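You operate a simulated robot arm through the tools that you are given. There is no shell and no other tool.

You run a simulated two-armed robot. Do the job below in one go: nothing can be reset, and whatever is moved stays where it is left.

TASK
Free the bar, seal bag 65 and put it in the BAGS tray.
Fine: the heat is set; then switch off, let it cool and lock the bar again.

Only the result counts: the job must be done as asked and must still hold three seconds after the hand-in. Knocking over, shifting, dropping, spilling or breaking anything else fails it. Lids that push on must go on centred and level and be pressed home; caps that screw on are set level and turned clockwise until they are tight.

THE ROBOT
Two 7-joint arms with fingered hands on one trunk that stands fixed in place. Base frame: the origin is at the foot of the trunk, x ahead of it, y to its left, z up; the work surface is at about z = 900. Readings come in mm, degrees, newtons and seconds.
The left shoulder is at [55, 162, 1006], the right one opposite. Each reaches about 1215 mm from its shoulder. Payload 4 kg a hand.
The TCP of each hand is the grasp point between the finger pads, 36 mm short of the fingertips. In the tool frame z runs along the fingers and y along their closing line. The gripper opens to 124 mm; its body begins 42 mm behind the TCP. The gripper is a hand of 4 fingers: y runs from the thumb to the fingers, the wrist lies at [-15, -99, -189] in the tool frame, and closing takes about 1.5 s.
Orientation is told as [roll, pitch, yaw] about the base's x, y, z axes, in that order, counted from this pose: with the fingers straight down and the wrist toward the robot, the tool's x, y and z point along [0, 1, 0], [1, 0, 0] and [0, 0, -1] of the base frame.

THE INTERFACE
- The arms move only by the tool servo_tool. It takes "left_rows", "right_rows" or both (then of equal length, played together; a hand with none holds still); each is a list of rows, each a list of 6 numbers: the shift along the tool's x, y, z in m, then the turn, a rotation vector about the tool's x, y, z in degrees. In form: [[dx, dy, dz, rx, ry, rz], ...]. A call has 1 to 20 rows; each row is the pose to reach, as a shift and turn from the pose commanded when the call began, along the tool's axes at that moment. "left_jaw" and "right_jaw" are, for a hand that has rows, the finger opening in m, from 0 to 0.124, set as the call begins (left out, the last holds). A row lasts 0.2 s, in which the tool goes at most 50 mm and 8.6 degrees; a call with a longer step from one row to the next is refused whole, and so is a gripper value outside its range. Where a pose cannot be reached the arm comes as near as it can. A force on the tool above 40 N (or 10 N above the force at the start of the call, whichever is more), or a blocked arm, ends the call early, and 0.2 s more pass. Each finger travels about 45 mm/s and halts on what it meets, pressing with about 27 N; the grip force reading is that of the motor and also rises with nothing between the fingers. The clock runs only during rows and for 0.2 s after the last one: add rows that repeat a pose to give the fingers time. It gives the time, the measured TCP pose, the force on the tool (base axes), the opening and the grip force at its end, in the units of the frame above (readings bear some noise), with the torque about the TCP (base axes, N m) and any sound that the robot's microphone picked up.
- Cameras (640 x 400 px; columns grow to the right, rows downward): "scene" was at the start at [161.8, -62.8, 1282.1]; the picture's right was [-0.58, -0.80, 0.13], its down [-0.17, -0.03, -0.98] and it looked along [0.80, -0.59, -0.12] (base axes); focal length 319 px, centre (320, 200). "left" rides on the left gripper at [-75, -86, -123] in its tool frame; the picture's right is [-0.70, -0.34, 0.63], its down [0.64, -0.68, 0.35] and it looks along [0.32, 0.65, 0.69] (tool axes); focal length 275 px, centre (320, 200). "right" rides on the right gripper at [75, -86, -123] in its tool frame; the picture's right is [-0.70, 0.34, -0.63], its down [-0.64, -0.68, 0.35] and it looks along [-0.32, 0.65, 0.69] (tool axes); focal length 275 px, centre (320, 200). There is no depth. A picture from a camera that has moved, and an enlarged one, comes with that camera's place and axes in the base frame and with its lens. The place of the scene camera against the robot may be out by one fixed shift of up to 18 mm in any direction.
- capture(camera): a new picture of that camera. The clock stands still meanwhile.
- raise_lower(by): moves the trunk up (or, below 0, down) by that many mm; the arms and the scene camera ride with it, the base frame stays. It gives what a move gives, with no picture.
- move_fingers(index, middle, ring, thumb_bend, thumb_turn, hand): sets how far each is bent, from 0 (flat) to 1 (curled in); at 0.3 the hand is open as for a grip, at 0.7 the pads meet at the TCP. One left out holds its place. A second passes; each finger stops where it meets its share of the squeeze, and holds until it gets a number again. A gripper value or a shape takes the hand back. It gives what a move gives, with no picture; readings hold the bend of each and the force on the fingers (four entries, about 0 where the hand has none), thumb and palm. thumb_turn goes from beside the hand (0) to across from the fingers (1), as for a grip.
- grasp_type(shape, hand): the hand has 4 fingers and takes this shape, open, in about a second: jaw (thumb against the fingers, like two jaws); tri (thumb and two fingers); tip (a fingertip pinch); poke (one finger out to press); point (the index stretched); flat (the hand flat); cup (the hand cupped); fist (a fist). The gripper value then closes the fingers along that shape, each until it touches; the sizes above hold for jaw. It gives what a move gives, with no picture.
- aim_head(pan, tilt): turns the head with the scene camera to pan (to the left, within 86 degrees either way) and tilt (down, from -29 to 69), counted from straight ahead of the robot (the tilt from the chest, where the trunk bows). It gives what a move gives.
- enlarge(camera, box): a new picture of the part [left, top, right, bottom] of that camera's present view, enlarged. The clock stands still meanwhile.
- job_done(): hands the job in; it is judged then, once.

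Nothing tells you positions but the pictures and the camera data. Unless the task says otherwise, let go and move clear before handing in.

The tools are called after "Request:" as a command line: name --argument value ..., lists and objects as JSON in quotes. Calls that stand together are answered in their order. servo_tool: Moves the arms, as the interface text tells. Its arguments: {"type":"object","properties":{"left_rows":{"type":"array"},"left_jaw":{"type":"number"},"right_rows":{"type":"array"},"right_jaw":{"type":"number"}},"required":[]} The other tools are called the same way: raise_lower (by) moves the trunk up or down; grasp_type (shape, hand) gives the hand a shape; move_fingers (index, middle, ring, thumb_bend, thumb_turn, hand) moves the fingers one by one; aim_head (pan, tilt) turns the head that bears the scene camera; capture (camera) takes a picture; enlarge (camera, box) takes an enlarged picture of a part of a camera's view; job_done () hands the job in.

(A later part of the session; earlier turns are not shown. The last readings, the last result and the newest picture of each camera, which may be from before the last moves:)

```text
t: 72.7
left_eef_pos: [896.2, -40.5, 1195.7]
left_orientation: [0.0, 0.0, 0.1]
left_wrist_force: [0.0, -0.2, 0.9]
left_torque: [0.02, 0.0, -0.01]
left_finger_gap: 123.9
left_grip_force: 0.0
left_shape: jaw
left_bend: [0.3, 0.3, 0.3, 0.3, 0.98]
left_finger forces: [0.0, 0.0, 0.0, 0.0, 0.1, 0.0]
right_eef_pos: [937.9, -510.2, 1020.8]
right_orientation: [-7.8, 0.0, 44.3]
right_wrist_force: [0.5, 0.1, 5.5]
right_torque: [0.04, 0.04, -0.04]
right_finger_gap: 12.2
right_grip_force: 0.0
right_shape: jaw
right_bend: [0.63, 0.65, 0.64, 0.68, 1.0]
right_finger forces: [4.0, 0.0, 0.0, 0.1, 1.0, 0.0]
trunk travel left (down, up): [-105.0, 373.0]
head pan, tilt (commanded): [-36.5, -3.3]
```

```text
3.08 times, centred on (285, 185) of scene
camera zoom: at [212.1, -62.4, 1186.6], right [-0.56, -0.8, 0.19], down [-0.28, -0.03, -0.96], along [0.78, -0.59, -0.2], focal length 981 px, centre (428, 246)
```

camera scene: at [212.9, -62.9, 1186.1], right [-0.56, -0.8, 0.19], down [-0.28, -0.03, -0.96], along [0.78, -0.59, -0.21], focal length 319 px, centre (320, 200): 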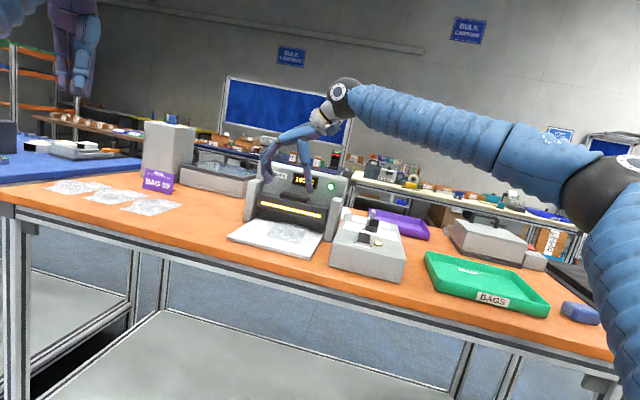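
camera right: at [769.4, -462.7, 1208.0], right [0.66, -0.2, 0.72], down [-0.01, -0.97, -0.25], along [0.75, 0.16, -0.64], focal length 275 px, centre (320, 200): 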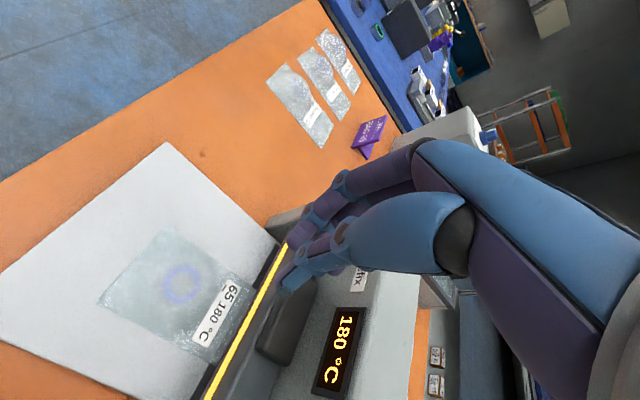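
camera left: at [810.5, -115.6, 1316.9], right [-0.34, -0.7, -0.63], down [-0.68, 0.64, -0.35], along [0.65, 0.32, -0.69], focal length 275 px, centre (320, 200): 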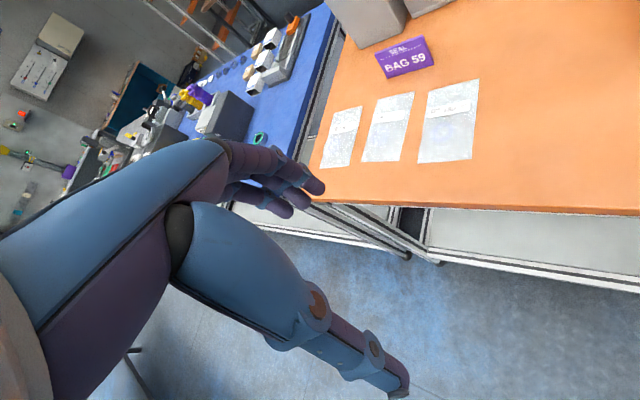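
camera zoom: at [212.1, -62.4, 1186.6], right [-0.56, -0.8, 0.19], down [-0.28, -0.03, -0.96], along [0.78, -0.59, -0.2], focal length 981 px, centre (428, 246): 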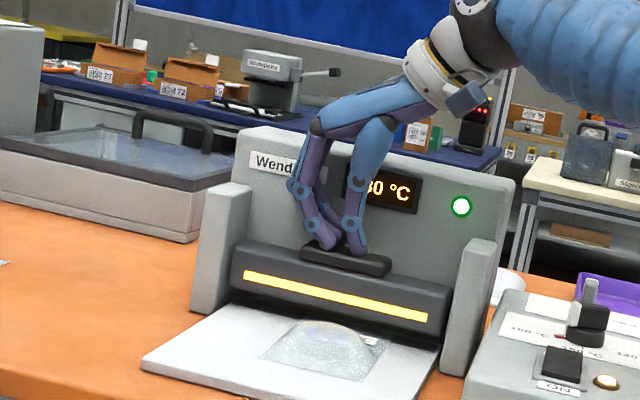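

The bar is moving down freely with about 5 N. I'll continue pressing.

Request:
servo_tool --right_rows '[[0.0005, 0, 0.004, 0, 0, 0], [0.0011, 0, 0.008, 0, 0, 0], [0.0016, 0, 0.012, 0, 0, 0], [0.0021, 0, 0.016, 0, 0, 0], [0.0027, 0, 0.02, 0, 0, 0], [0.003, 0, 0.023, 0, 0, 0]]'

Request:
enlarge --camera "scene" --box '[225, 120, 345, 250]'

Request:
enlarge --camera "right" --box '[180, 180, 440, 400]'

```text
t: 74.1
left_eef_pos: [893.8, -38.8, 1198.9]
left_orientation: [-0.2, -0.1, 0.1]
left_wrist_force: [0.8, 0.4, 0.5]
left_torque: [-0.02, 0.01, 0.0]
left_finger_gap: 123.8
left_grip_force: 0.0
left_shape: jaw
left_bend: [0.3, 0.3, 0.3, 0.3, 0.98]
left_finger forces: [0.0, 0.0, 0.0, 0.0, 0.1, 0.1]
right_eef_pos: [935.7, -508.2, 1004.1]
right_orientation: [-8.2, -0.2, 44.3]
right_wrist_force: [3.2, 2.3, 31.8]
right_torque: [0.02, -0.09, -0.02]
right_finger_gap: 12.7
right_grip_force: 0.1
right_shape: jaw
right_bend: [0.73, 0.65, 0.64, 0.68, 1.0]
right_finger forces: [17.2, 0.0, 0.0, 0.1, 14.7, 0.0]
trunk travel left (down, up): [-105.0, 373.0]
head pan, tilt (commanded): [-36.5, -3.3]
```

```text
3.08 times, centred on (285, 185) of scene
camera zoom: at [209.9, -61.2, 1187.8], right [-0.56, -0.8, 0.19], down [-0.28, -0.04, -0.96], along [0.78, -0.59, -0.2], focal length 981 px, centre (428, 246)
```

zoom: 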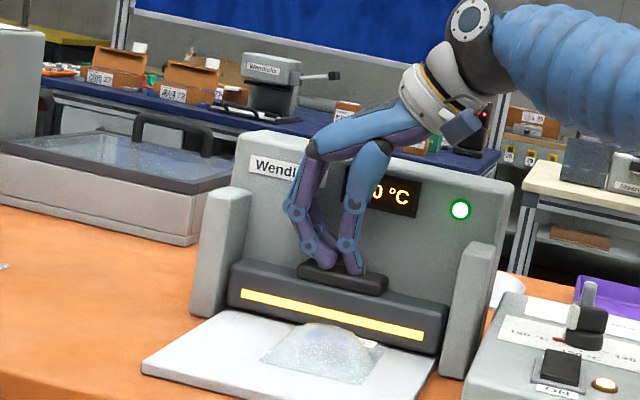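

```text
1.82 times, centred on (310, 290) of right
camera zoom: at [809.8, -502.7, 1115.2], right [0.66, -0.2, 0.73], down [-0.01, -0.97, -0.25], along [0.75, 0.16, -0.64], focal length 500 px, centre (338, 36)
```

zoom: 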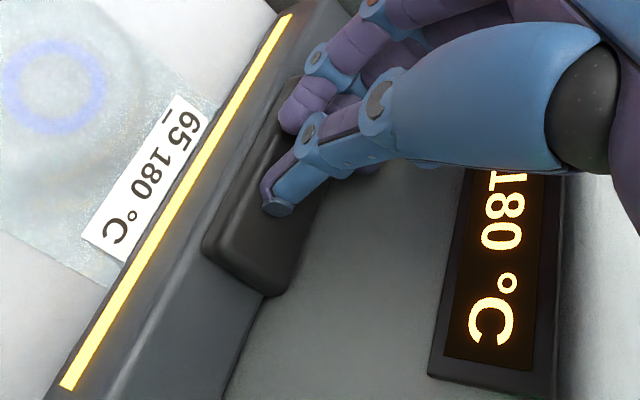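

The bar is fully down with about 32 N on it. I'll hold it and listen for a signal.

Request:
servo_tool --right_rows '[[0, 0, 0, 0, 0, 0], [0, 0, 0, 0, 0, 0], [0, 0, 0, 0, 0, 0], [0, 0, 0, 0, 0, 0], [0, 0, 0, 0, 0, 0]]'

Request:
enlarge --camera "scene" --box '[225, 120, 345, 250]'

```text
t: 74.9
left_eef_pos: [894.9, -41.1, 1194.7]
left_orientation: [-0.1, 0.1, 0.0]
left_wrist_force: [1.1, 0.2, 0.3]
left_torque: [0.02, -0.03, -0.03]
left_finger_gap: 124.1
left_grip_force: 0.0
left_shape: jaw
left_bend: [0.3, 0.3, 0.3, 0.3, 0.98]
left_finger forces: [0.1, 0.0, 0.0, 0.0, 0.0, 0.0]
right_eef_pos: [937.1, -507.4, 1003.9]
right_orientation: [-8.1, -0.4, 44.3]
right_wrist_force: [-3.0, 3.3, 26.0]
right_torque: [-0.03, 0.21, -0.05]
right_finger_gap: 12.5
right_grip_force: 0.0
right_shape: jaw
right_bend: [0.72, 0.65, 0.64, 0.67, 1.0]
right_finger forces: [10.1, 0.0, 0.1, 0.0, 16.4, 0.0]
trunk travel left (down, up): [-105.0, 373.0]
head pan, tilt (commanded): [-36.5, -3.3]
stopped in row 4 (right hand): the force on the tool passed its limit at 43 N (the readings are from after the stop); the commanded pose is now the measured one
```

```text
3.08 times, centred on (285, 185) of scene
camera zoom: at [211.3, -62.0, 1186.1], right [-0.56, -0.8, 0.19], down [-0.28, -0.04, -0.96], along [0.78, -0.59, -0.2], focal length 981 px, centre (428, 246)
```

zoom: 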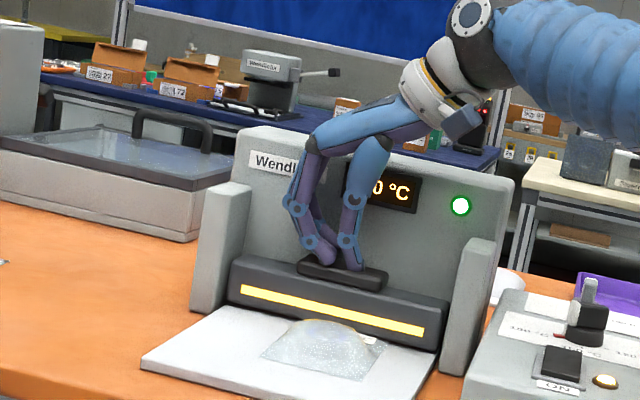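

The force peaked and the pose was reset to the measured one. I'll press lightly again and keep holding.

Request:
servo_tool --right_rows '[[0.0002, 0, 0.0015, 0, 0, 0], [0.0004, 0, 0.003, 0, 0, 0], [0.0004, 0, 0.003, 0, 0, 0], [0.0004, 0, 0.003, 0, 0, 0], [0.0004, 0, 0.003, 0, 0, 0], [0.0004, 0, 0.003, 0, 0, 0]]'

Request:
enlarge --camera "scene" --box '[225, 120, 345, 250]'

```text
t: 75.7
left_eef_pos: [894.6, -40.6, 1195.5]
left_orientation: [-0.1, 0.1, 0.1]
left_wrist_force: [0.4, -1.0, -0.3]
left_torque: [0.01, 0.04, -0.02]
left_finger_gap: 124.1
left_grip_force: 0.1
left_shape: jaw
left_bend: [0.3, 0.3, 0.3, 0.3, 0.98]
left_finger forces: [0.1, 0.0, 0.1, 0.0, 0.0, 0.0]
right_eef_pos: [936.3, -507.3, 1004.7]
right_orientation: [-8.1, -0.6, 44.5]
right_wrist_force: [-1.9, 0.8, 25.7]
right_torque: [-0.12, 0.22, 0.01]
right_finger_gap: 12.8
right_grip_force: 0.0
right_shape: jaw
right_bend: [0.72, 0.65, 0.64, 0.67, 1.0]
right_finger forces: [8.9, 0.0, 0.0, 0.0, 17.2, 0.0]
trunk travel left (down, up): [-105.0, 373.0]
head pan, tilt (commanded): [-36.5, -3.3]
stopped in row 3 (right hand): the force on the tool passed its limit at 41 N (the readings are from after the stop); the commanded pose is now the measured one
```

```text
3.08 times, centred on (285, 185) of scene
camera zoom: at [211.4, -61.9, 1186.2], right [-0.56, -0.8, 0.19], down [-0.28, -0.04, -0.96], along [0.78, -0.59, -0.2], focal length 981 px, centre (428, 246)
```

zoom: 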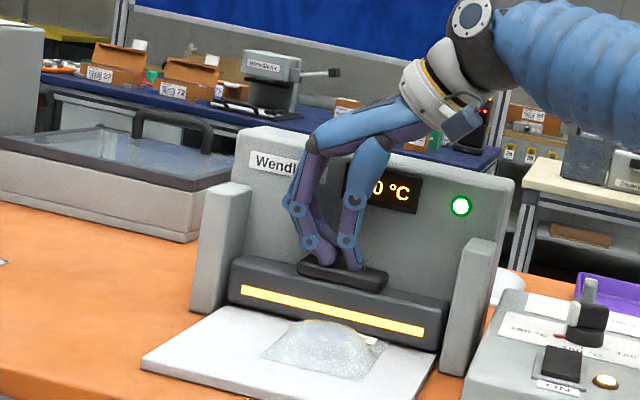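

With the commanded pose reset, a steady 26 N remains on the bar. I'll simply hold.

Request:
servo_tool --right_rows '[[0, 0, 0, 0, 0, 0], [0, 0, 0, 0, 0, 0], [0, 0, 0, 0, 0, 0], [0, 0, 0, 0, 0, 0], [0, 0, 0, 0, 0, 0], [0, 0, 0, 0, 0, 0]]'

Request:
enlarge --camera "scene" --box '[225, 120, 345, 250]'

Request:
enlarge --camera "right" --box '[100, 180, 440, 400]'

```text
t: 77.0
left_eef_pos: [893.7, -39.0, 1198.1]
left_orientation: [-0.1, -0.1, 0.1]
left_wrist_force: [0.5, -0.3, 0.7]
left_torque: [-0.01, -0.01, -0.02]
left_finger_gap: 123.8
left_grip_force: 0.1
left_shape: jaw
left_bend: [0.3, 0.3, 0.3, 0.3, 0.98]
left_finger forces: [0.0, 0.0, 0.0, 0.0, 0.0, 0.1]
right_eef_pos: [935.3, -508.7, 1005.1]
right_orientation: [-8.2, -0.4, 44.2]
right_wrist_force: [2.6, 0.8, 39.0]
right_torque: [-0.23, 0.02, -0.03]
right_finger_gap: 12.4
right_grip_force: 0.1
right_shape: jaw
right_bend: [0.72, 0.65, 0.64, 0.68, 1.0]
right_finger forces: [14.2, 0.5, 0.0, 0.0, 23.5, 0.0]
trunk travel left (down, up): [-105.0, 373.0]
head pan, tilt (commanded): [-36.5, -3.3]
```

```text
3.08 times, centred on (285, 185) of scene
camera zoom: at [209.6, -61.0, 1187.4], right [-0.56, -0.8, 0.19], down [-0.28, -0.04, -0.96], along [0.78, -0.59, -0.2], focal length 981 px, centre (428, 246)
```

zoom: 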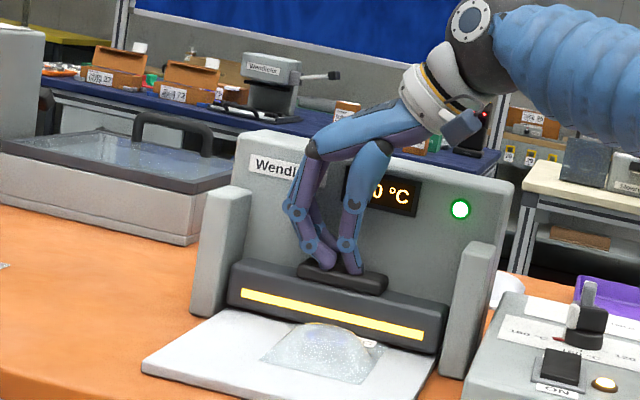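

```text
1.82 times, centred on (270, 290) of right
camera zoom: at [808.7, -502.1, 1114.3], right [0.66, -0.2, 0.73], down [-0.01, -0.97, -0.25], along [0.75, 0.16, -0.64], focal length 500 px, centre (411, 36)
```

zoom: 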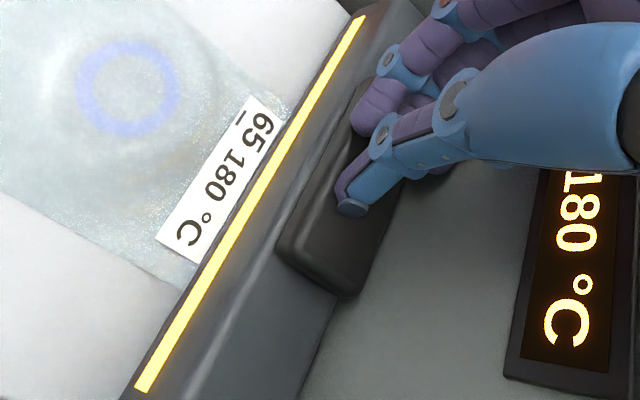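

The bar has been down for about 3 s at 26–39 N. I'll hold about two more seconds.

Request:
servo_tool --right_rows '[[0, 0, 0, 0, 0, 0], [0, 0, 0, 0, 0, 0], [0, 0, 0, 0, 0, 0], [0, 0, 0, 0, 0, 0], [0, 0, 0, 0, 0, 0], [0, 0, 0, 0, 0, 0], [0, 0, 0, 0, 0, 0], [0, 0, 0, 0, 0, 0]]'

Request:
enlarge --camera "scene" --box '[225, 120, 345, 250]'

```text
t: 78.8
left_eef_pos: [893.1, -39.8, 1198.7]
left_orientation: [-0.1, -0.1, 0.1]
left_wrist_force: [0.6, -0.6, -1.3]
left_torque: [0.02, -0.02, 0.04]
left_finger_gap: 124.0
left_grip_force: 0.1
left_shape: jaw
left_bend: [0.3, 0.3, 0.3, 0.3, 0.98]
left_finger forces: [0.0, 0.1, 0.1, 0.0, 0.0, 0.0]
right_eef_pos: [935.7, -506.9, 1004.8]
right_orientation: [-8.2, -0.3, 44.4]
right_wrist_force: [2.5, 2.9, 40.4]
right_torque: [-0.22, 0.07, -0.05]
right_finger_gap: 12.4
right_grip_force: 0.0
right_shape: jaw
right_bend: [0.73, 0.65, 0.64, 0.68, 1.0]
right_finger forces: [14.8, 0.7, 0.0, 0.0, 25.0, 0.0]
trunk travel left (down, up): [-105.0, 373.0]
head pan, tilt (commanded): [-36.5, -3.3]
```

```text
3.08 times, centred on (285, 185) of scene
camera zoom: at [209.5, -60.8, 1187.3], right [-0.56, -0.8, 0.19], down [-0.28, -0.04, -0.96], along [0.78, -0.59, -0.2], focal length 981 px, centre (428, 246)
```

zoom: 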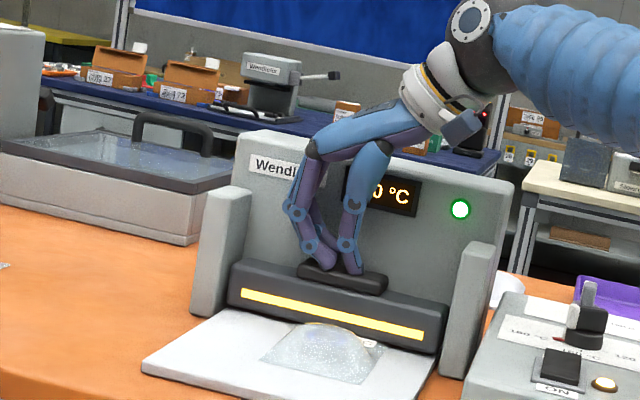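

The bar has been held down for nearly 5 s. I'll release it slowly upward and inspect the bag for a seal.

Request:
servo_tool --right_rows '[[-0.0007, 0, -0.005, 0, 0, 0], [-0.0014, 0, -0.01, 0, 0, 0], [-0.0021, 0, -0.016, 0, 0, 0], [-0.0029, 0, -0.022, 0, 0, 0], [-0.0038, 0, -0.028, 0, 0, 0], [-0.0046, 0, -0.034, 0, 0, 0], [-0.0054, 0, -0.04, 0, 0, 0], [-0.006, 0, -0.055, 0, 0, 0], [-0.004, 0, -0.075, 0, 0, 0], [0.002, 0, -0.1, 0, 0, 0]]'

Request:
enlarge --camera "scene" --box '[225, 150, 345, 260]'

Request:
enlarge --camera "right" --box '[100, 180, 340, 400]'

```text
t: 81.0
left_eef_pos: [896.1, -40.8, 1197.8]
left_orientation: [0.0, 0.0, 0.1]
left_wrist_force: [-0.6, 0.2, 0.4]
left_torque: [0.01, -0.02, -0.01]
left_finger_gap: 124.1
left_grip_force: 0.0
left_shape: jaw
left_bend: [0.3, 0.3, 0.3, 0.3, 0.98]
left_finger forces: [0.1, 0.0, 0.0, 0.0, 0.1, 0.0]
right_eef_pos: [924.8, -495.4, 1099.2]
right_orientation: [-8.0, -0.3, 44.4]
right_wrist_force: [0.1, 0.0, -0.6]
right_torque: [-0.04, 0.0, 0.01]
right_finger_gap: 11.8
right_grip_force: 0.1
right_shape: jaw
right_bend: [0.63, 0.65, 0.64, 0.68, 1.0]
right_finger forces: [0.0, 0.0, 0.0, 0.0, 0.0, 0.1]
trunk travel left (down, up): [-105.0, 373.0]
head pan, tilt (commanded): [-36.5, -3.3]
```

```text
3.64 times, centred on (285, 205) of scene
camera zoom: at [211.8, -62.2, 1186.8], right [-0.56, -0.8, 0.19], down [-0.28, -0.03, -0.96], along [0.78, -0.59, -0.2], focal length 1159 px, centre (447, 182)
```

zoom: 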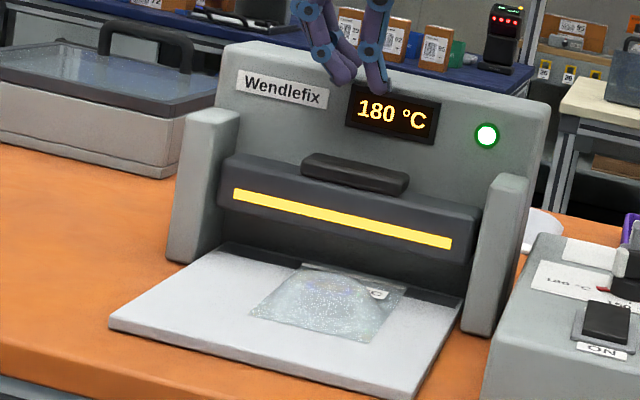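

```text
1.82 times, centred on (220, 290) of right
camera zoom: at [798.6, -491.4, 1210.5], right [0.66, -0.2, 0.73], down [-0.01, -0.97, -0.26], along [0.75, 0.16, -0.64], focal length 500 px, centre (502, 36)
```

zoom: 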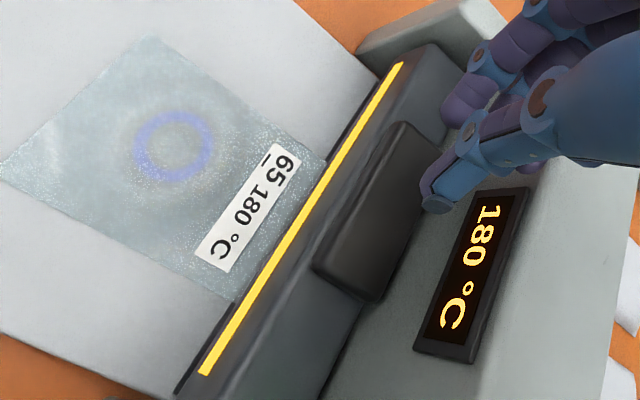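

The bar sprang back up. I'll zoom in on the bag's mouth area for the seal mark.

Request:
enlarge --camera "scene" --box '[262, 205, 322, 245]'

```text
10.00 times, centred on (292, 225) of scene
camera zoom: at [211.8, -62.2, 1186.8], right [-0.56, -0.8, 0.19], down [-0.28, -0.03, -0.96], along [0.78, -0.59, -0.2], focal length 3187 px, centre (600, -50)
```

zoom: 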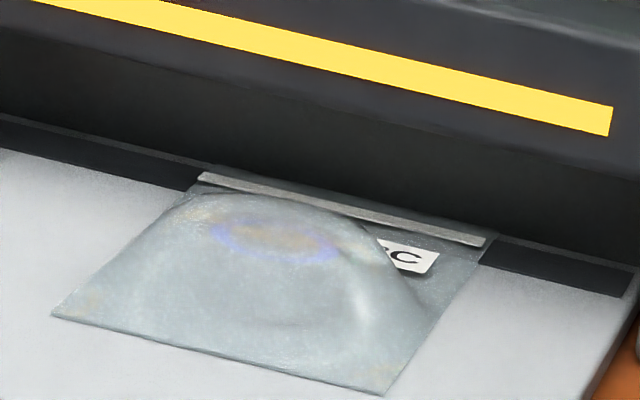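

A clear seal band runs across bag 65 near its mouth, so the bag is sealed. I'll back the hand off, open it and come down around the dome again to pick the bag up.

Request:
servo_tool --right_rows '[[0.017, -0.006, -0.002, 0, 0, 0], [0.034, -0.012, -0.005, 0, -1, 0], [0.051, -0.0184, -0.007, 0, -2, 0], [0.051, -0.0184, -0.007, 0, -2, 0], [0.051, -0.0184, -0.007, 0, -2, 0], [0.0545, -0.0184, 0.018, 0, -2, 0], [0.058, -0.0184, 0.043, 0, -2, 0], [0.0615, -0.0184, 0.068, 0, -2, 0], [0.0648, -0.0184, 0.0908, 0, -2, 0], [0.0648, -0.0184, 0.0908, 0, -2, 0]]' --right_jaw 0.105

Request:
enlarge --camera "right" --box '[140, 160, 440, 400]'

Request:
enlarge --camera "scene" --box '[225, 140, 345, 260]'

```text
t: 83.2
left_eef_pos: [896.0, -41.0, 1196.3]
left_orientation: [0.0, 0.1, 0.1]
left_wrist_force: [0.0, 1.0, -0.1]
left_torque: [-0.01, -0.04, -0.03]
left_finger_gap: 124.2
left_grip_force: 0.0
left_shape: jaw
left_bend: [0.3, 0.3, 0.3, 0.3, 0.98]
left_finger forces: [0.1, 0.0, 0.1, 0.0, 0.1, 0.0]
right_eef_pos: [877.6, -475.3, 999.6]
right_orientation: [-10.0, -0.2, 44.3]
right_wrist_force: [-0.2, 0.2, 0.7]
right_torque: [0.02, -0.01, -0.01]
right_finger_gap: 105.1
right_grip_force: 0.1
right_shape: jaw
right_bend: [0.31, 0.34, 0.33, 0.04, 0.98]
right_finger forces: [0.0, 0.0, 0.0, 0.0, 0.0, 0.0]
trunk travel left (down, up): [-105.0, 373.0]
head pan, tilt (commanded): [-36.5, -3.3]
```

```text
1.67 times, centred on (290, 280) of right
camera zoom: at [748.2, -467.6, 1106.7], right [0.64, -0.18, 0.75], down [0.0, -0.97, -0.23], along [0.77, 0.15, -0.62], focal length 459 px, centre (370, 67)
```

zoom: 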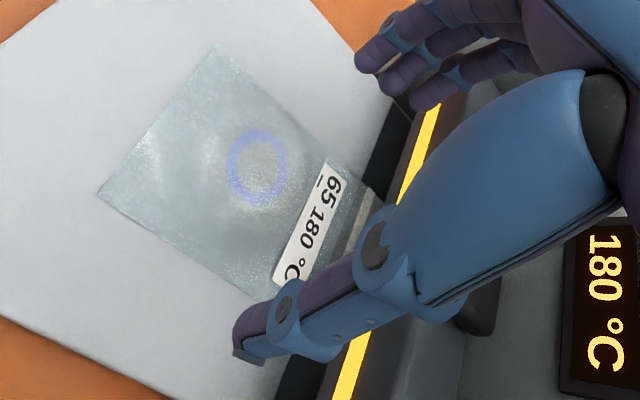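

```text
3.33 times, centred on (285, 200) of scene
camera zoom: at [212.1, -62.5, 1186.7], right [-0.56, -0.8, 0.19], down [-0.28, -0.03, -0.96], along [0.78, -0.59, -0.2], focal length 1062 px, centre (437, 200)
```

zoom: 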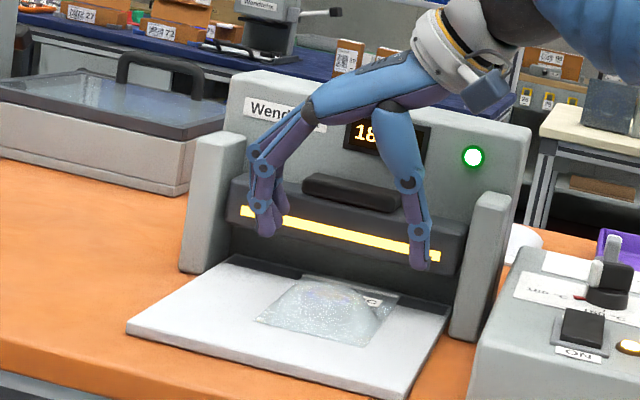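

The hand straddles the dome correctly. I'll descend to the plate and close.

Request:
servo_tool --right_rows '[[0.002, 0, 0.012, 0, 0, 0], [0.0042, 0, 0.024, 0, 0, 0], [0.0062, 0, 0.035, 0, 0, 0], [0.0073, 0, 0.0415, 0, 0, 0], [0.008, 0, 0.0453, 0, 0, 0], [0.008, 0, 0.0453, 0, 0, 0]]'

Request:
enlarge --camera "right" --box '[140, 160, 440, 400]'

Request:
enlarge --camera "scene" --box '[235, 165, 335, 255]'

```text
t: 84.7
left_eef_pos: [896.5, -41.0, 1196.2]
left_orientation: [0.0, 0.0, 0.1]
left_wrist_force: [0.8, -0.5, 0.2]
left_torque: [0.0, 0.02, -0.02]
left_finger_gap: 123.9
left_grip_force: 0.0
left_shape: jaw
left_bend: [0.3, 0.3, 0.3, 0.3, 0.98]
left_finger forces: [0.1, 0.0, 0.0, 0.1, 0.0, 0.0]
right_eef_pos: [877.4, -473.4, 952.3]
right_orientation: [-10.0, -0.2, 44.4]
right_wrist_force: [-0.1, -0.1, 1.1]
right_torque: [-0.01, 0.02, -0.03]
right_finger_gap: 104.7
right_grip_force: 0.0
right_shape: jaw
right_bend: [0.31, 0.34, 0.33, 0.04, 0.98]
right_finger forces: [0.1, 0.1, 0.0, 0.1, 0.0, 0.0]
trunk travel left (down, up): [-105.0, 373.0]
head pan, tilt (commanded): [-36.5, -3.3]
```

```text
1.67 times, centred on (290, 280) of right
camera zoom: at [749.1, -466.4, 1060.8], right [0.64, -0.18, 0.75], down [0.0, -0.97, -0.23], along [0.77, 0.15, -0.62], focal length 459 px, centre (370, 67)
```

zoom: 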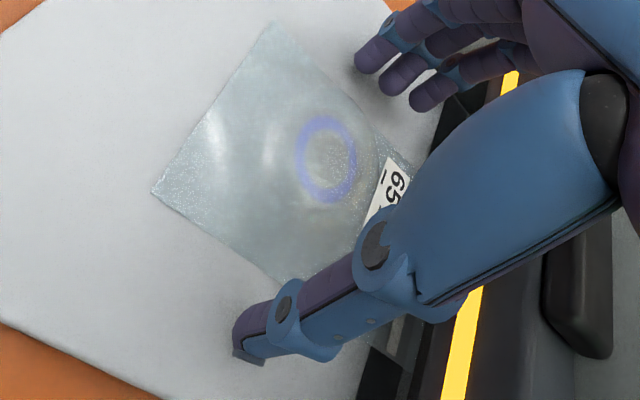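

```text
4.44 times, centred on (285, 210) of scene
camera zoom: at [212.4, -62.6, 1186.5], right [-0.56, -0.8, 0.19], down [-0.28, -0.03, -0.96], along [0.78, -0.59, -0.21], focal length 1416 px, centre (476, 156)
```

zoom: 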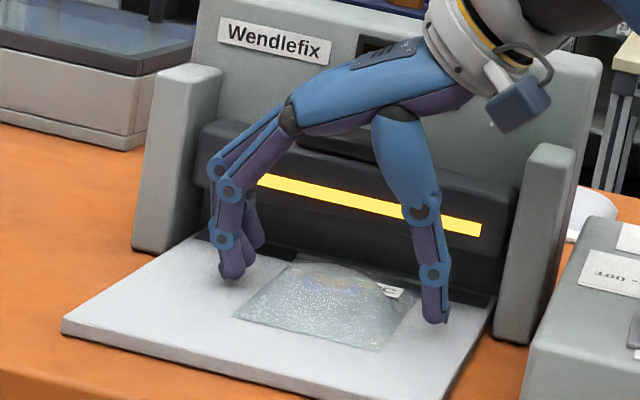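

The placement matches the first pick. I'll close on the dome.

Request:
servo_tool --right_rows '[[0, 0, 0, 0, 0, 0], [0, 0, 0, 0, 0, 0], [0, 0, 0, 0, 0, 0], [0, 0, 0, 0, 0, 0], [0, 0, 0, 0, 0, 0], [0, 0, 0, 0, 0, 0], [0, 0, 0, 0, 0, 0], [0, 0, 0, 0, 0, 0], [0, 0, 0, 0, 0, 0]]' --right_jaw 0.04

Request:
enlarge --camera "right" --box '[140, 160, 440, 400]'

Request:
enlarge --camera "scene" --box '[235, 165, 335, 255]'

```text
t: 86.7
left_eef_pos: [895.7, -40.5, 1195.6]
left_orientation: [0.0, 0.0, 0.1]
left_wrist_force: [-0.2, -0.2, 0.1]
left_torque: [-0.02, 0.0, -0.01]
left_finger_gap: 123.8
left_grip_force: 0.0
left_shape: jaw
left_bend: [0.3, 0.3, 0.3, 0.3, 0.98]
left_finger forces: [0.0, 0.0, 0.0, 0.0, 0.0, 0.1]
right_eef_pos: [878.1, -473.6, 954.6]
right_orientation: [-10.1, -0.2, 44.3]
right_wrist_force: [0.7, -1.0, 3.3]
right_torque: [0.01, -0.09, -0.03]
right_finger_gap: 44.5
right_grip_force: 27.5
right_shape: jaw
right_bend: [0.45, 0.54, 0.56, 0.6, 1.0]
right_finger forces: [16.4, 7.6, 0.1, 0.0, 24.5, 0.0]
trunk travel left (down, up): [-105.0, 373.0]
head pan, tilt (commanded): [-36.5, -3.3]
```

```text
1.67 times, centred on (290, 280) of right
camera zoom: at [748.8, -466.4, 1061.4], right [0.64, -0.18, 0.75], down [0.0, -0.97, -0.23], along [0.77, 0.15, -0.62], focal length 459 px, centre (370, 67)
```

zoom: 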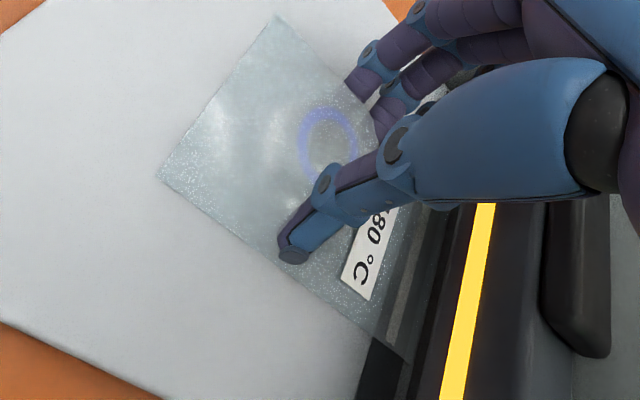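

```text
4.44 times, centred on (285, 210) of scene
camera zoom: at [212.1, -62.6, 1186.6], right [-0.56, -0.8, 0.19], down [-0.28, -0.03, -0.96], along [0.78, -0.59, -0.2], focal length 1416 px, centre (476, 156)
```

zoom: 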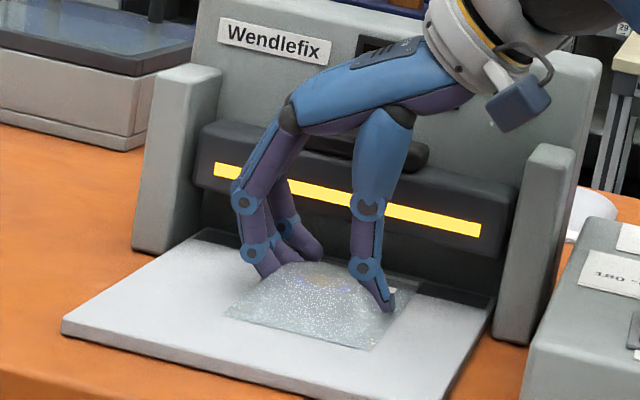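

The bag is gripped again, with the seal band visible. I'll lift slightly, draw the bag straight back out from under the bar, and then raise it.

Request:
servo_tool --right_rows '[[-0.0005, 0, -0.003, 0, 0, 0], [-0.0012, 0, -0.007, 0, 0, 0], [0.006, 0, -0.0095, 0, 0, 0], [0.018, 0, -0.0116, 0, 0, 0], [0.034, 0, -0.0144, 0, 0, 0], [0.052, 0, -0.0176, 0, 0, 0], [0.072, 0, -0.021, 0, 0, 0], [0.092, 0, -0.0245, 0, 0, 0], [0.1115, 0, -0.028, 0, 0, 0], [0.108, 0, -0.048, 0, 0, 0], [0.103, 0, -0.075, 0, 0, 0], [0.098, 0, -0.105, 0, 0, 0], [0.0925, 0, -0.138, 0, 0, 0], [0.0925, 0, -0.138, 0, 0, 0]]'

Request:
capture --camera "scene"

Request:
enlarge --camera "right" --box '[140, 160, 440, 400]'

Request:
enlarge --camera "scene" --box '[215, 130, 355, 270]'

```text
t: 89.7
left_eef_pos: [896.6, -41.0, 1194.2]
left_orientation: [0.0, 0.1, 0.0]
left_wrist_force: [0.7, -0.3, -0.1]
left_torque: [0.0, 0.04, 0.02]
left_finger_gap: 124.1
left_grip_force: 0.1
left_shape: jaw
left_bend: [0.3, 0.3, 0.3, 0.3, 0.98]
left_finger forces: [0.1, 0.0, 0.1, 0.1, 0.0, 0.0]
right_eef_pos: [796.0, -391.7, 1071.2]
right_orientation: [-9.9, -0.2, 44.3]
right_wrist_force: [0.8, 0.2, -1.3]
right_torque: [-0.01, 0.03, -0.03]
right_finger_gap: 43.7
right_grip_force: 27.8
right_shape: jaw
right_bend: [0.45, 0.54, 0.56, 0.6, 1.0]
right_finger forces: [16.2, 7.5, 0.1, 0.0, 23.2, 0.0]
trunk travel left (down, up): [-105.0, 373.0]
head pan, tilt (commanded): [-36.5, -3.3]
```

```text
taken
camera scene: at [212.9, -62.9, 1186.2], right [-0.56, -0.8, 0.19], down [-0.28, -0.03, -0.96], along [0.78, -0.59, -0.21], focal length 319 px, centre (320, 200)
```

scene: 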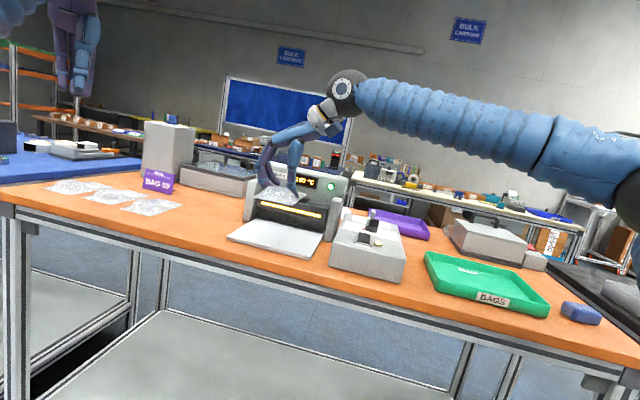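

```text
1.67 times, centred on (290, 280) of right
camera zoom: at [667.6, -384.3, 1179.6], right [0.64, -0.18, 0.75], down [0.0, -0.97, -0.23], along [0.77, 0.15, -0.62], focal length 459 px, centre (370, 67)
```

zoom: 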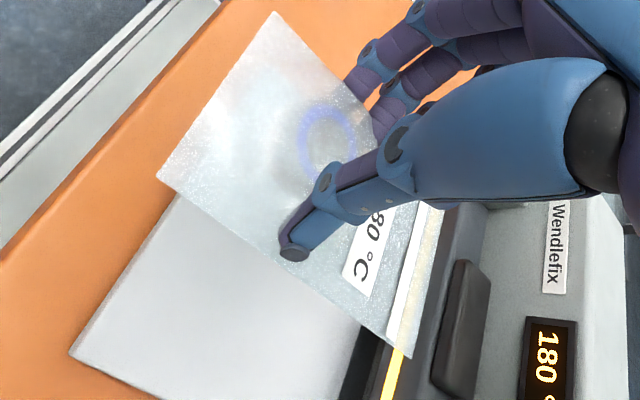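

```text
2.86 times, centred on (285, 200) of scene
camera zoom: at [212.9, -62.9, 1186.2], right [-0.56, -0.8, 0.19], down [-0.28, -0.03, -0.96], along [0.78, -0.59, -0.21], focal length 911 px, centre (420, 200)
```

zoom: 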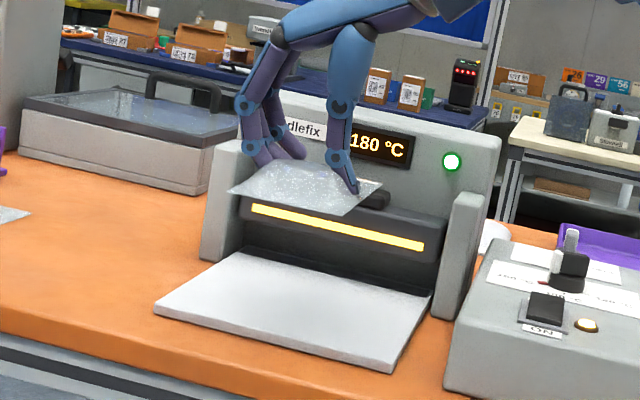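

Bag 65 is out with its seal band clearly visible. I'll carry it over toward the BAGS tray, turning it so its long side lies along the tray's long side.

Request:
servo_tool --right_rows '[[-0.0054, -0.0237, 0.001, 0.87, 0, 4.92], [-0.0108, -0.0473, 0.0019, 1.73, 0, 9.84], [-0.0162, -0.071, 0.0029, 2.6, 0, 14.77], [-0.0216, -0.0946, 0.0038, 3.47, 0, 19.69], [-0.027, -0.1183, 0.0048, 4.33, 0, 24.61], [-0.0323, -0.142, 0.0057, 5.2, 0, 29.53], [-0.0377, -0.1656, 0.0067, 6.07, 0, 34.45], [-0.0431, -0.1893, 0.0076, 6.93, 0, 39.38], [-0.0485, -0.2129, 0.0086, 7.8, 0, 44.3], [-0.0539, -0.2366, 0.0095, 8.67, 0, 49.22], [-0.0593, -0.2603, 0.0105, 9.53, 0, 54.14], [-0.0647, -0.2839, 0.0114, 10.4, 0, 59.07], [-0.0701, -0.3076, 0.0124, 11.27, 0, 63.99], [-0.0755, -0.3312, 0.0133, 12.13, 0, 68.91], [-0.0809, -0.3549, 0.0143, 13.0, 0, 73.83], [-0.0862, -0.3786, 0.0152, 13.87, 0, 78.76], [-0.0916, -0.4022, 0.0162, 14.73, 0, 83.68], [-0.097, -0.4259, 0.0171, 15.6, 0, 88.6], [-0.097, -0.4259, 0.0171, 15.6, 0, 88.6]]'

Request:
capture --camera "right"

Request:
capture --camera "scene"

```text
t: 93.7
left_eef_pos: [896.6, -40.6, 1194.9]
left_orientation: [-0.1, 0.1, 0.1]
left_wrist_force: [1.1, -0.4, -0.5]
left_torque: [-0.03, -0.03, 0.0]
left_finger_gap: 123.8
left_grip_force: 0.1
left_shape: jaw
left_bend: [0.3, 0.3, 0.3, 0.3, 0.98]
left_finger forces: [0.0, 0.1, 0.0, 0.0, 0.0, 0.0]
right_eef_pos: [559.5, -760.3, 1070.6]
right_orientation: [-9.8, 0.0, -45.7]
right_wrist_force: [-1.4, 0.2, -0.7]
right_torque: [0.0, 0.0, 0.01]
right_finger_gap: 43.5
right_grip_force: 27.1
right_shape: jaw
right_bend: [0.45, 0.54, 0.56, 0.6, 1.0]
right_finger forces: [16.2, 7.5, 0.0, 0.1, 23.1, 0.0]
trunk travel left (down, up): [-105.0, 373.0]
head pan, tilt (commanded): [-36.5, -3.3]
```

```text
taken
camera right: at [567.8, -632.4, 1179.3], right [-0.18, -0.65, 0.74], down [-0.97, 0.0, -0.23], along [0.15, -0.76, -0.63], focal length 275 px, centre (320, 200)
```

right: 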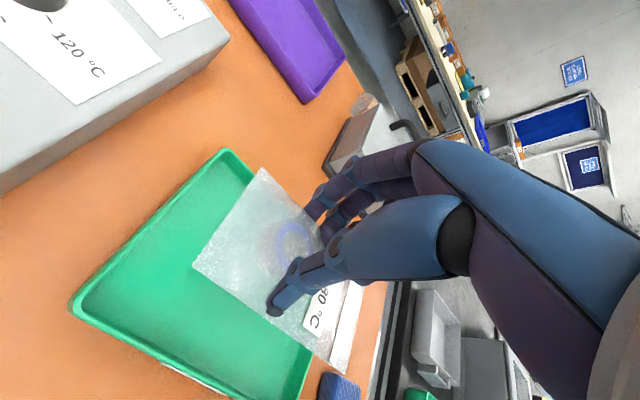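

```text
taken
camera scene: at [212.4, -62.6, 1186.5], right [-0.56, -0.8, 0.19], down [-0.28, -0.03, -0.96], along [0.78, -0.59, -0.21], focal length 319 px, centre (320, 200)
```

scene: 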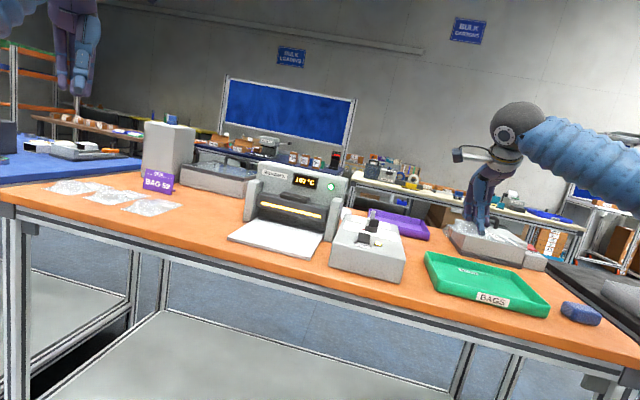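

The tray is in view: its centre is about (537, -803) and its rim is near z 937. I'll centre the bag over it and lower to just above the rim, then check.

Request:
servo_tool --right_rows '[[-0.009, 0.0055, 0.0016, 0, 0, 0], [-0.0188, 0.0113, 0.0033, 0, 0, 0], [-0.0158, 0.0113, 0.02, 0, 0, 0], [-0.0128, 0.0113, 0.037, 0, 0, 0], [-0.0098, 0.0113, 0.054, 0, 0, 0], [-0.0068, 0.0113, 0.071, 0, 0, 0], [-0.004, 0.0113, 0.087, 0, 0, 0], [-0.004, 0.0113, 0.087, 0, 0, 0]]'

Request:
capture --camera "right"

Request:
enlarge --camera "scene" --box '[400, 170, 600, 330]'

```text
t: 95.5
left_eef_pos: [894.7, -40.8, 1196.7]
left_orientation: [0.0, 0.1, 0.1]
left_wrist_force: [-0.4, 1.3, -1.5]
left_torque: [0.0, 0.02, 0.02]
left_finger_gap: 123.9
left_grip_force: 0.1
left_shape: jaw
left_bend: [0.3, 0.3, 0.3, 0.3, 0.98]
left_finger forces: [0.0, 0.1, 0.1, 0.1, 0.1, 0.0]
right_eef_pos: [553.6, -781.4, 984.1]
right_orientation: [-9.8, 0.0, -45.7]
right_wrist_force: [-0.7, -0.2, -0.7]
right_torque: [0.0, 0.0, 0.0]
right_finger_gap: 43.6
right_grip_force: 27.1
right_shape: jaw
right_bend: [0.45, 0.54, 0.56, 0.6, 1.0]
right_finger forces: [16.2, 7.5, 0.0, 0.0, 23.1, 0.1]
trunk travel left (down, up): [-105.0, 373.0]
head pan, tilt (commanded): [-36.5, -3.3]
```

```text
taken
camera right: at [562.0, -654.6, 1092.4], right [-0.18, -0.65, 0.74], down [-0.97, 0.0, -0.23], along [0.15, -0.76, -0.63], focal length 275 px, centre (320, 200)
```

right: 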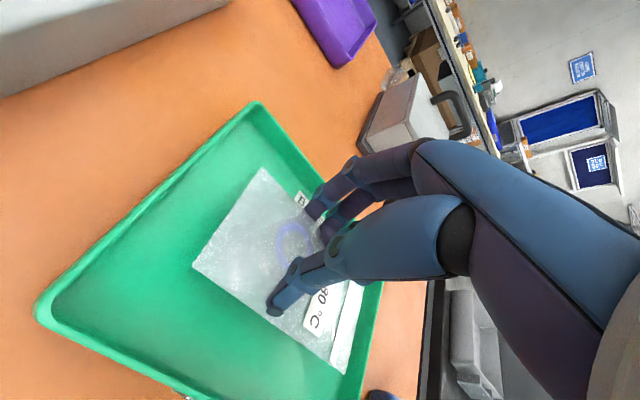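

```text
2.50 times, centred on (500, 250) of scene
camera zoom: at [212.4, -62.7, 1186.5], right [-0.56, -0.8, 0.19], down [-0.28, -0.03, -0.96], along [0.78, -0.59, -0.21], focal length 797 px, centre (-130, 75)
```

zoom: 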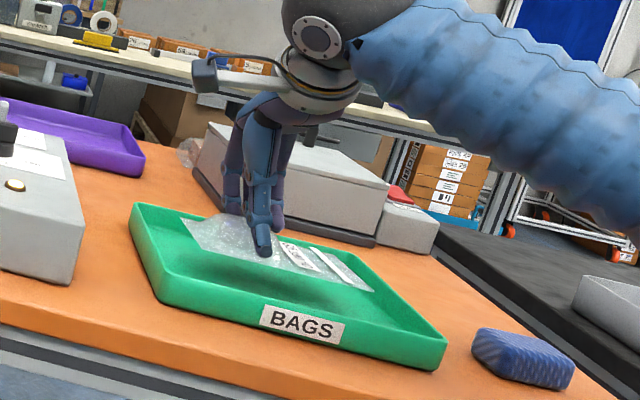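

The bag is well centred inside the tray. I'll lower it to the tray floor gently.

Request:
servo_tool --right_rows '[[0.0014, 0, 0.008, 0, 0, 0], [0.0028, 0, 0.016, 0, 0, 0], [0.0042, 0, 0.024, 0, 0, 0], [0.0052, 0, 0.0295, 0, 0, 0], [0.0052, 0, 0.0295, 0, 0, 0]]'

Request:
servo_tool --right_rows '[[0.0004, 0, 0.002, 0, 0, 0], [0.0007, 0, 0.004, 0, 0, 0], [0.0009, 0, 0.0055, 0, 0, 0], [0.0009, 0, 0.0055, 0, 0, 0]]'

Request:
enlarge --camera "scene" --box '[400, 170, 600, 330]'

```text
t: 96.7
left_eef_pos: [895.5, -40.3, 1195.7]
left_orientation: [0.0, 0.0, 0.1]
left_wrist_force: [0.5, -0.2, 0.7]
left_torque: [-0.03, 0.01, 0.01]
left_finger_gap: 124.0
left_grip_force: 0.2
left_shape: jaw
left_bend: [0.3, 0.3, 0.3, 0.3, 0.98]
left_finger forces: [0.0, 0.0, 0.1, 0.1, 0.0, 0.0]
right_eef_pos: [555.6, -781.1, 956.5]
right_orientation: [-9.7, 0.1, -45.6]
right_wrist_force: [0.6, 0.3, -0.7]
right_torque: [0.01, 0.0, -0.01]
right_finger_gap: 43.4
right_grip_force: 27.5
right_shape: jaw
right_bend: [0.45, 0.54, 0.56, 0.6, 1.0]
right_finger forces: [16.1, 7.5, 0.0, 0.1, 23.1, 0.0]
trunk travel left (down, up): [-105.0, 373.0]
head pan, tilt (commanded): [-36.5, -3.3]
```

```text
t: 97.7
left_eef_pos: [896.6, -40.9, 1196.1]
left_orientation: [0.0, 0.0, 0.1]
left_wrist_force: [0.1, -0.2, 0.5]
left_torque: [0.0, 0.0, 0.02]
left_finger_gap: 123.9
left_grip_force: 0.0
left_shape: jaw
left_bend: [0.3, 0.3, 0.3, 0.3, 0.98]
left_finger forces: [0.0, 0.1, 0.0, 0.0, 0.0, 0.0]
right_eef_pos: [555.5, -780.4, 950.0]
right_orientation: [-9.8, 0.0, -45.6]
right_wrist_force: [-1.3, -0.2, -1.3]
right_torque: [0.04, 0.0, 0.02]
right_finger_gap: 43.7
right_grip_force: 26.7
right_shape: jaw
right_bend: [0.45, 0.54, 0.56, 0.6, 1.0]
right_finger forces: [16.2, 7.6, 0.1, 0.0, 23.0, 0.0]
trunk travel left (down, up): [-105.0, 373.0]
head pan, tilt (commanded): [-36.5, -3.3]
```

```text
2.50 times, centred on (500, 250) of scene
camera zoom: at [212.4, -62.8, 1186.5], right [-0.56, -0.8, 0.19], down [-0.28, -0.03, -0.96], along [0.78, -0.59, -0.21], focal length 797 px, centre (-130, 75)
```

zoom: 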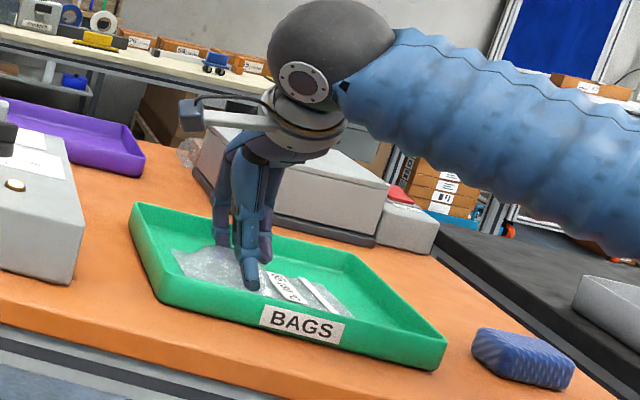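

No floor contact yet at z 950. I'll go a few millimetres lower.

Request:
servo_tool --right_rows '[[0.0003, 0, 0.0015, 0, 0, 0], [0.0005, 0, 0.003, 0, 0, 0], [0.0007, 0, 0.0042, 0, 0, 0], [0.0007, 0, 0.0042, 0, 0, 0]]'

```text
t: 98.7
left_eef_pos: [896.3, -39.6, 1196.7]
left_orientation: [-0.1, 0.0, 0.2]
left_wrist_force: [0.2, -1.2, 0.7]
left_torque: [0.0, -0.01, 0.0]
left_finger_gap: 123.8
left_grip_force: 0.2
left_shape: jaw
left_bend: [0.3, 0.3, 0.3, 0.3, 0.98]
left_finger forces: [0.0, 0.0, 0.0, 0.0, 0.1, 0.1]
right_eef_pos: [555.3, -781.6, 948.2]
right_orientation: [-9.8, 0.0, -45.6]
right_wrist_force: [2.3, -2.8, 16.0]
right_torque: [-0.34, -0.21, -0.03]
right_finger_gap: 43.7
right_grip_force: 27.1
right_shape: jaw
right_bend: [0.45, 0.54, 0.56, 0.6, 1.0]
right_finger forces: [18.1, 10.1, 0.1, 0.0, 25.6, 0.1]
trunk travel left (down, up): [-105.0, 373.0]
head pan, tilt (commanded): [-36.5, -3.3]
```

The bag is on the tray floor (16 N). I'll ease off 2 mm and open the hand.

Request:
servo_tool --right_rows '[[-0.0004, 0, -0.0025, 0, 0, 0], [-0.0004, 0, -0.0025, 0, 0, 0]]'

Request:
servo_tool --right_rows '[[0, 0, 0, 0, 0, 0], [0, 0, 0, 0, 0, 0], [0, 0, 0, 0, 0, 0], [0, 0, 0, 0, 0, 0], [0, 0, 0, 0, 0, 0], [0, 0, 0, 0, 0, 0]]' --right_jaw 0.09

Request:
capture --camera "right"

Request:
enlarge --camera "scene" --box '[400, 170, 600, 330]'

```text
t: 99.2
left_eef_pos: [896.1, -41.1, 1197.2]
left_orientation: [0.0, 0.0, 0.1]
left_wrist_force: [0.1, -0.8, -0.2]
left_torque: [0.0, -0.01, 0.02]
left_finger_gap: 123.9
left_grip_force: 0.0
left_shape: jaw
left_bend: [0.3, 0.3, 0.3, 0.3, 0.98]
left_finger forces: [0.1, 0.0, 0.1, 0.1, 0.0, 0.0]
right_eef_pos: [555.0, -780.3, 948.3]
right_orientation: [-9.9, -0.1, -45.6]
right_wrist_force: [0.1, -2.9, 7.4]
right_torque: [-0.23, -0.15, -0.04]
right_finger_gap: 43.5
right_grip_force: 26.9
right_shape: jaw
right_bend: [0.45, 0.54, 0.56, 0.6, 1.0]
right_finger forces: [16.9, 9.1, 0.1, 0.0, 23.5, 0.0]
trunk travel left (down, up): [-105.0, 373.0]
head pan, tilt (commanded): [-36.5, -3.3]
```

```text
t: 100.7
left_eef_pos: [896.3, -40.5, 1196.0]
left_orientation: [0.0, -0.1, 0.1]
left_wrist_force: [-0.2, -1.1, -0.1]
left_torque: [-0.01, 0.01, 0.0]
left_finger_gap: 124.1
left_grip_force: 0.2
left_shape: jaw
left_bend: [0.3, 0.3, 0.3, 0.3, 0.98]
left_finger forces: [0.0, 0.1, 0.0, 0.1, 0.0, 0.0]
right_eef_pos: [555.8, -781.8, 948.2]
right_orientation: [-9.8, 0.0, -45.6]
right_wrist_force: [0.4, 0.3, -1.1]
right_torque: [-0.02, 0.06, 0.03]
right_finger_gap: 90.0
right_grip_force: 0.0
right_shape: jaw
right_bend: [0.34, 0.37, 0.36, 0.39, 0.99]
right_finger forces: [0.0, 0.1, 0.1, 0.0, 0.0, 0.0]
trunk travel left (down, up): [-105.0, 373.0]
head pan, tilt (commanded): [-36.5, -3.3]
```

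```text
taken
camera right: at [562.7, -653.4, 1057.5], right [-0.18, -0.65, 0.74], down [-0.97, 0.0, -0.23], along [0.15, -0.76, -0.63], focal length 275 px, centre (320, 200)
```

right: 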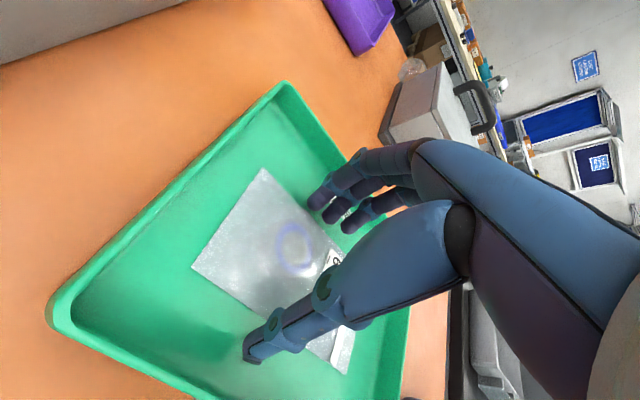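

```text
2.50 times, centred on (500, 250) of scene
camera zoom: at [212.4, -62.7, 1186.5], right [-0.56, -0.8, 0.19], down [-0.28, -0.03, -0.96], along [0.78, -0.59, -0.21], focal length 797 px, centre (-130, 75)
```

zoom: 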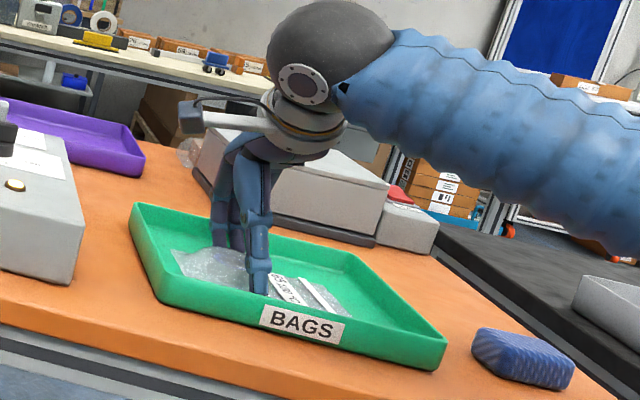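

Bag 65 rests flat in the BAGS tray. I'll lift the hand straight up out of the tray.

Request:
servo_tool --right_rows '[[-0.0017, 0, -0.01, 0, 0, 0], [-0.0043, 0, -0.025, 0, 0, 0], [-0.0087, 0, -0.05, 0, 0, 0], [-0.0139, 0, -0.08, 0, 0, 0], [-0.0191, 0, -0.11, 0, 0, 0], [-0.026, 0, -0.148, 0, 0, 0], [-0.026, 0, -0.148, 0, 0, 0]]'

Request:
capture --camera "right"

Request:
enlarge --camera "scene" --box '[320, 170, 600, 330]'

```text
t: 102.2
left_eef_pos: [896.0, -41.1, 1195.3]
left_orientation: [0.1, 0.1, 0.1]
left_wrist_force: [-1.2, -0.2, -0.5]
left_torque: [0.02, 0.01, 0.01]
left_finger_gap: 124.0
left_grip_force: 0.1
left_shape: jaw
left_bend: [0.3, 0.3, 0.3, 0.3, 0.98]
left_finger forces: [0.1, 0.0, 0.0, 0.1, 0.0, 0.0]
right_eef_pos: [556.6, -779.8, 1100.5]
right_orientation: [-9.7, 0.0, -45.6]
right_wrist_force: [-0.1, -0.6, 0.0]
right_torque: [0.04, 0.0, 0.0]
right_finger_gap: 90.0
right_grip_force: 0.1
right_shape: jaw
right_bend: [0.34, 0.37, 0.36, 0.39, 0.99]
right_finger forces: [0.1, 0.0, 0.0, 0.0, 0.0, 0.0]
trunk travel left (down, up): [-105.0, 373.0]
head pan, tilt (commanded): [-36.5, -3.3]
```

```text
taken
camera right: at [563.6, -653.2, 1207.7], right [-0.18, -0.65, 0.74], down [-0.97, 0.0, -0.23], along [0.15, -0.76, -0.63], focal length 275 px, centre (320, 200)
```

right: 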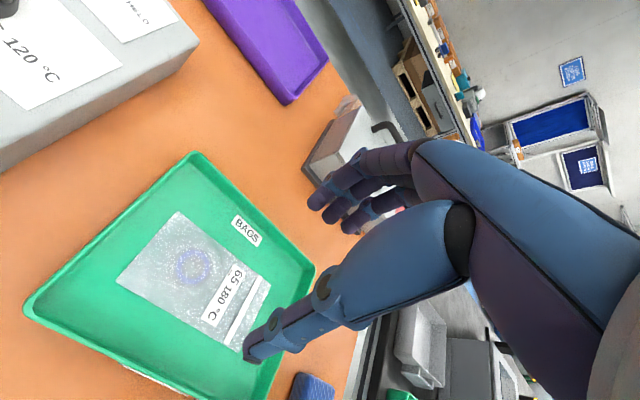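

```text
2.29 times, centred on (460, 250) of scene
camera zoom: at [212.9, -63.2, 1186.1], right [-0.56, -0.8, 0.19], down [-0.28, -0.03, -0.96], along [0.78, -0.59, -0.21], focal length 728 px, centre (0, 86)
```

zoom: 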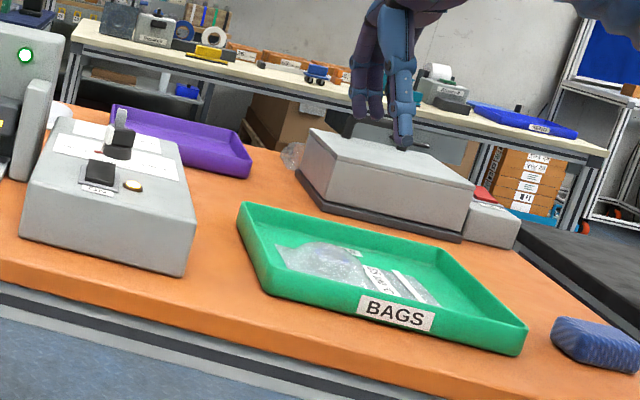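

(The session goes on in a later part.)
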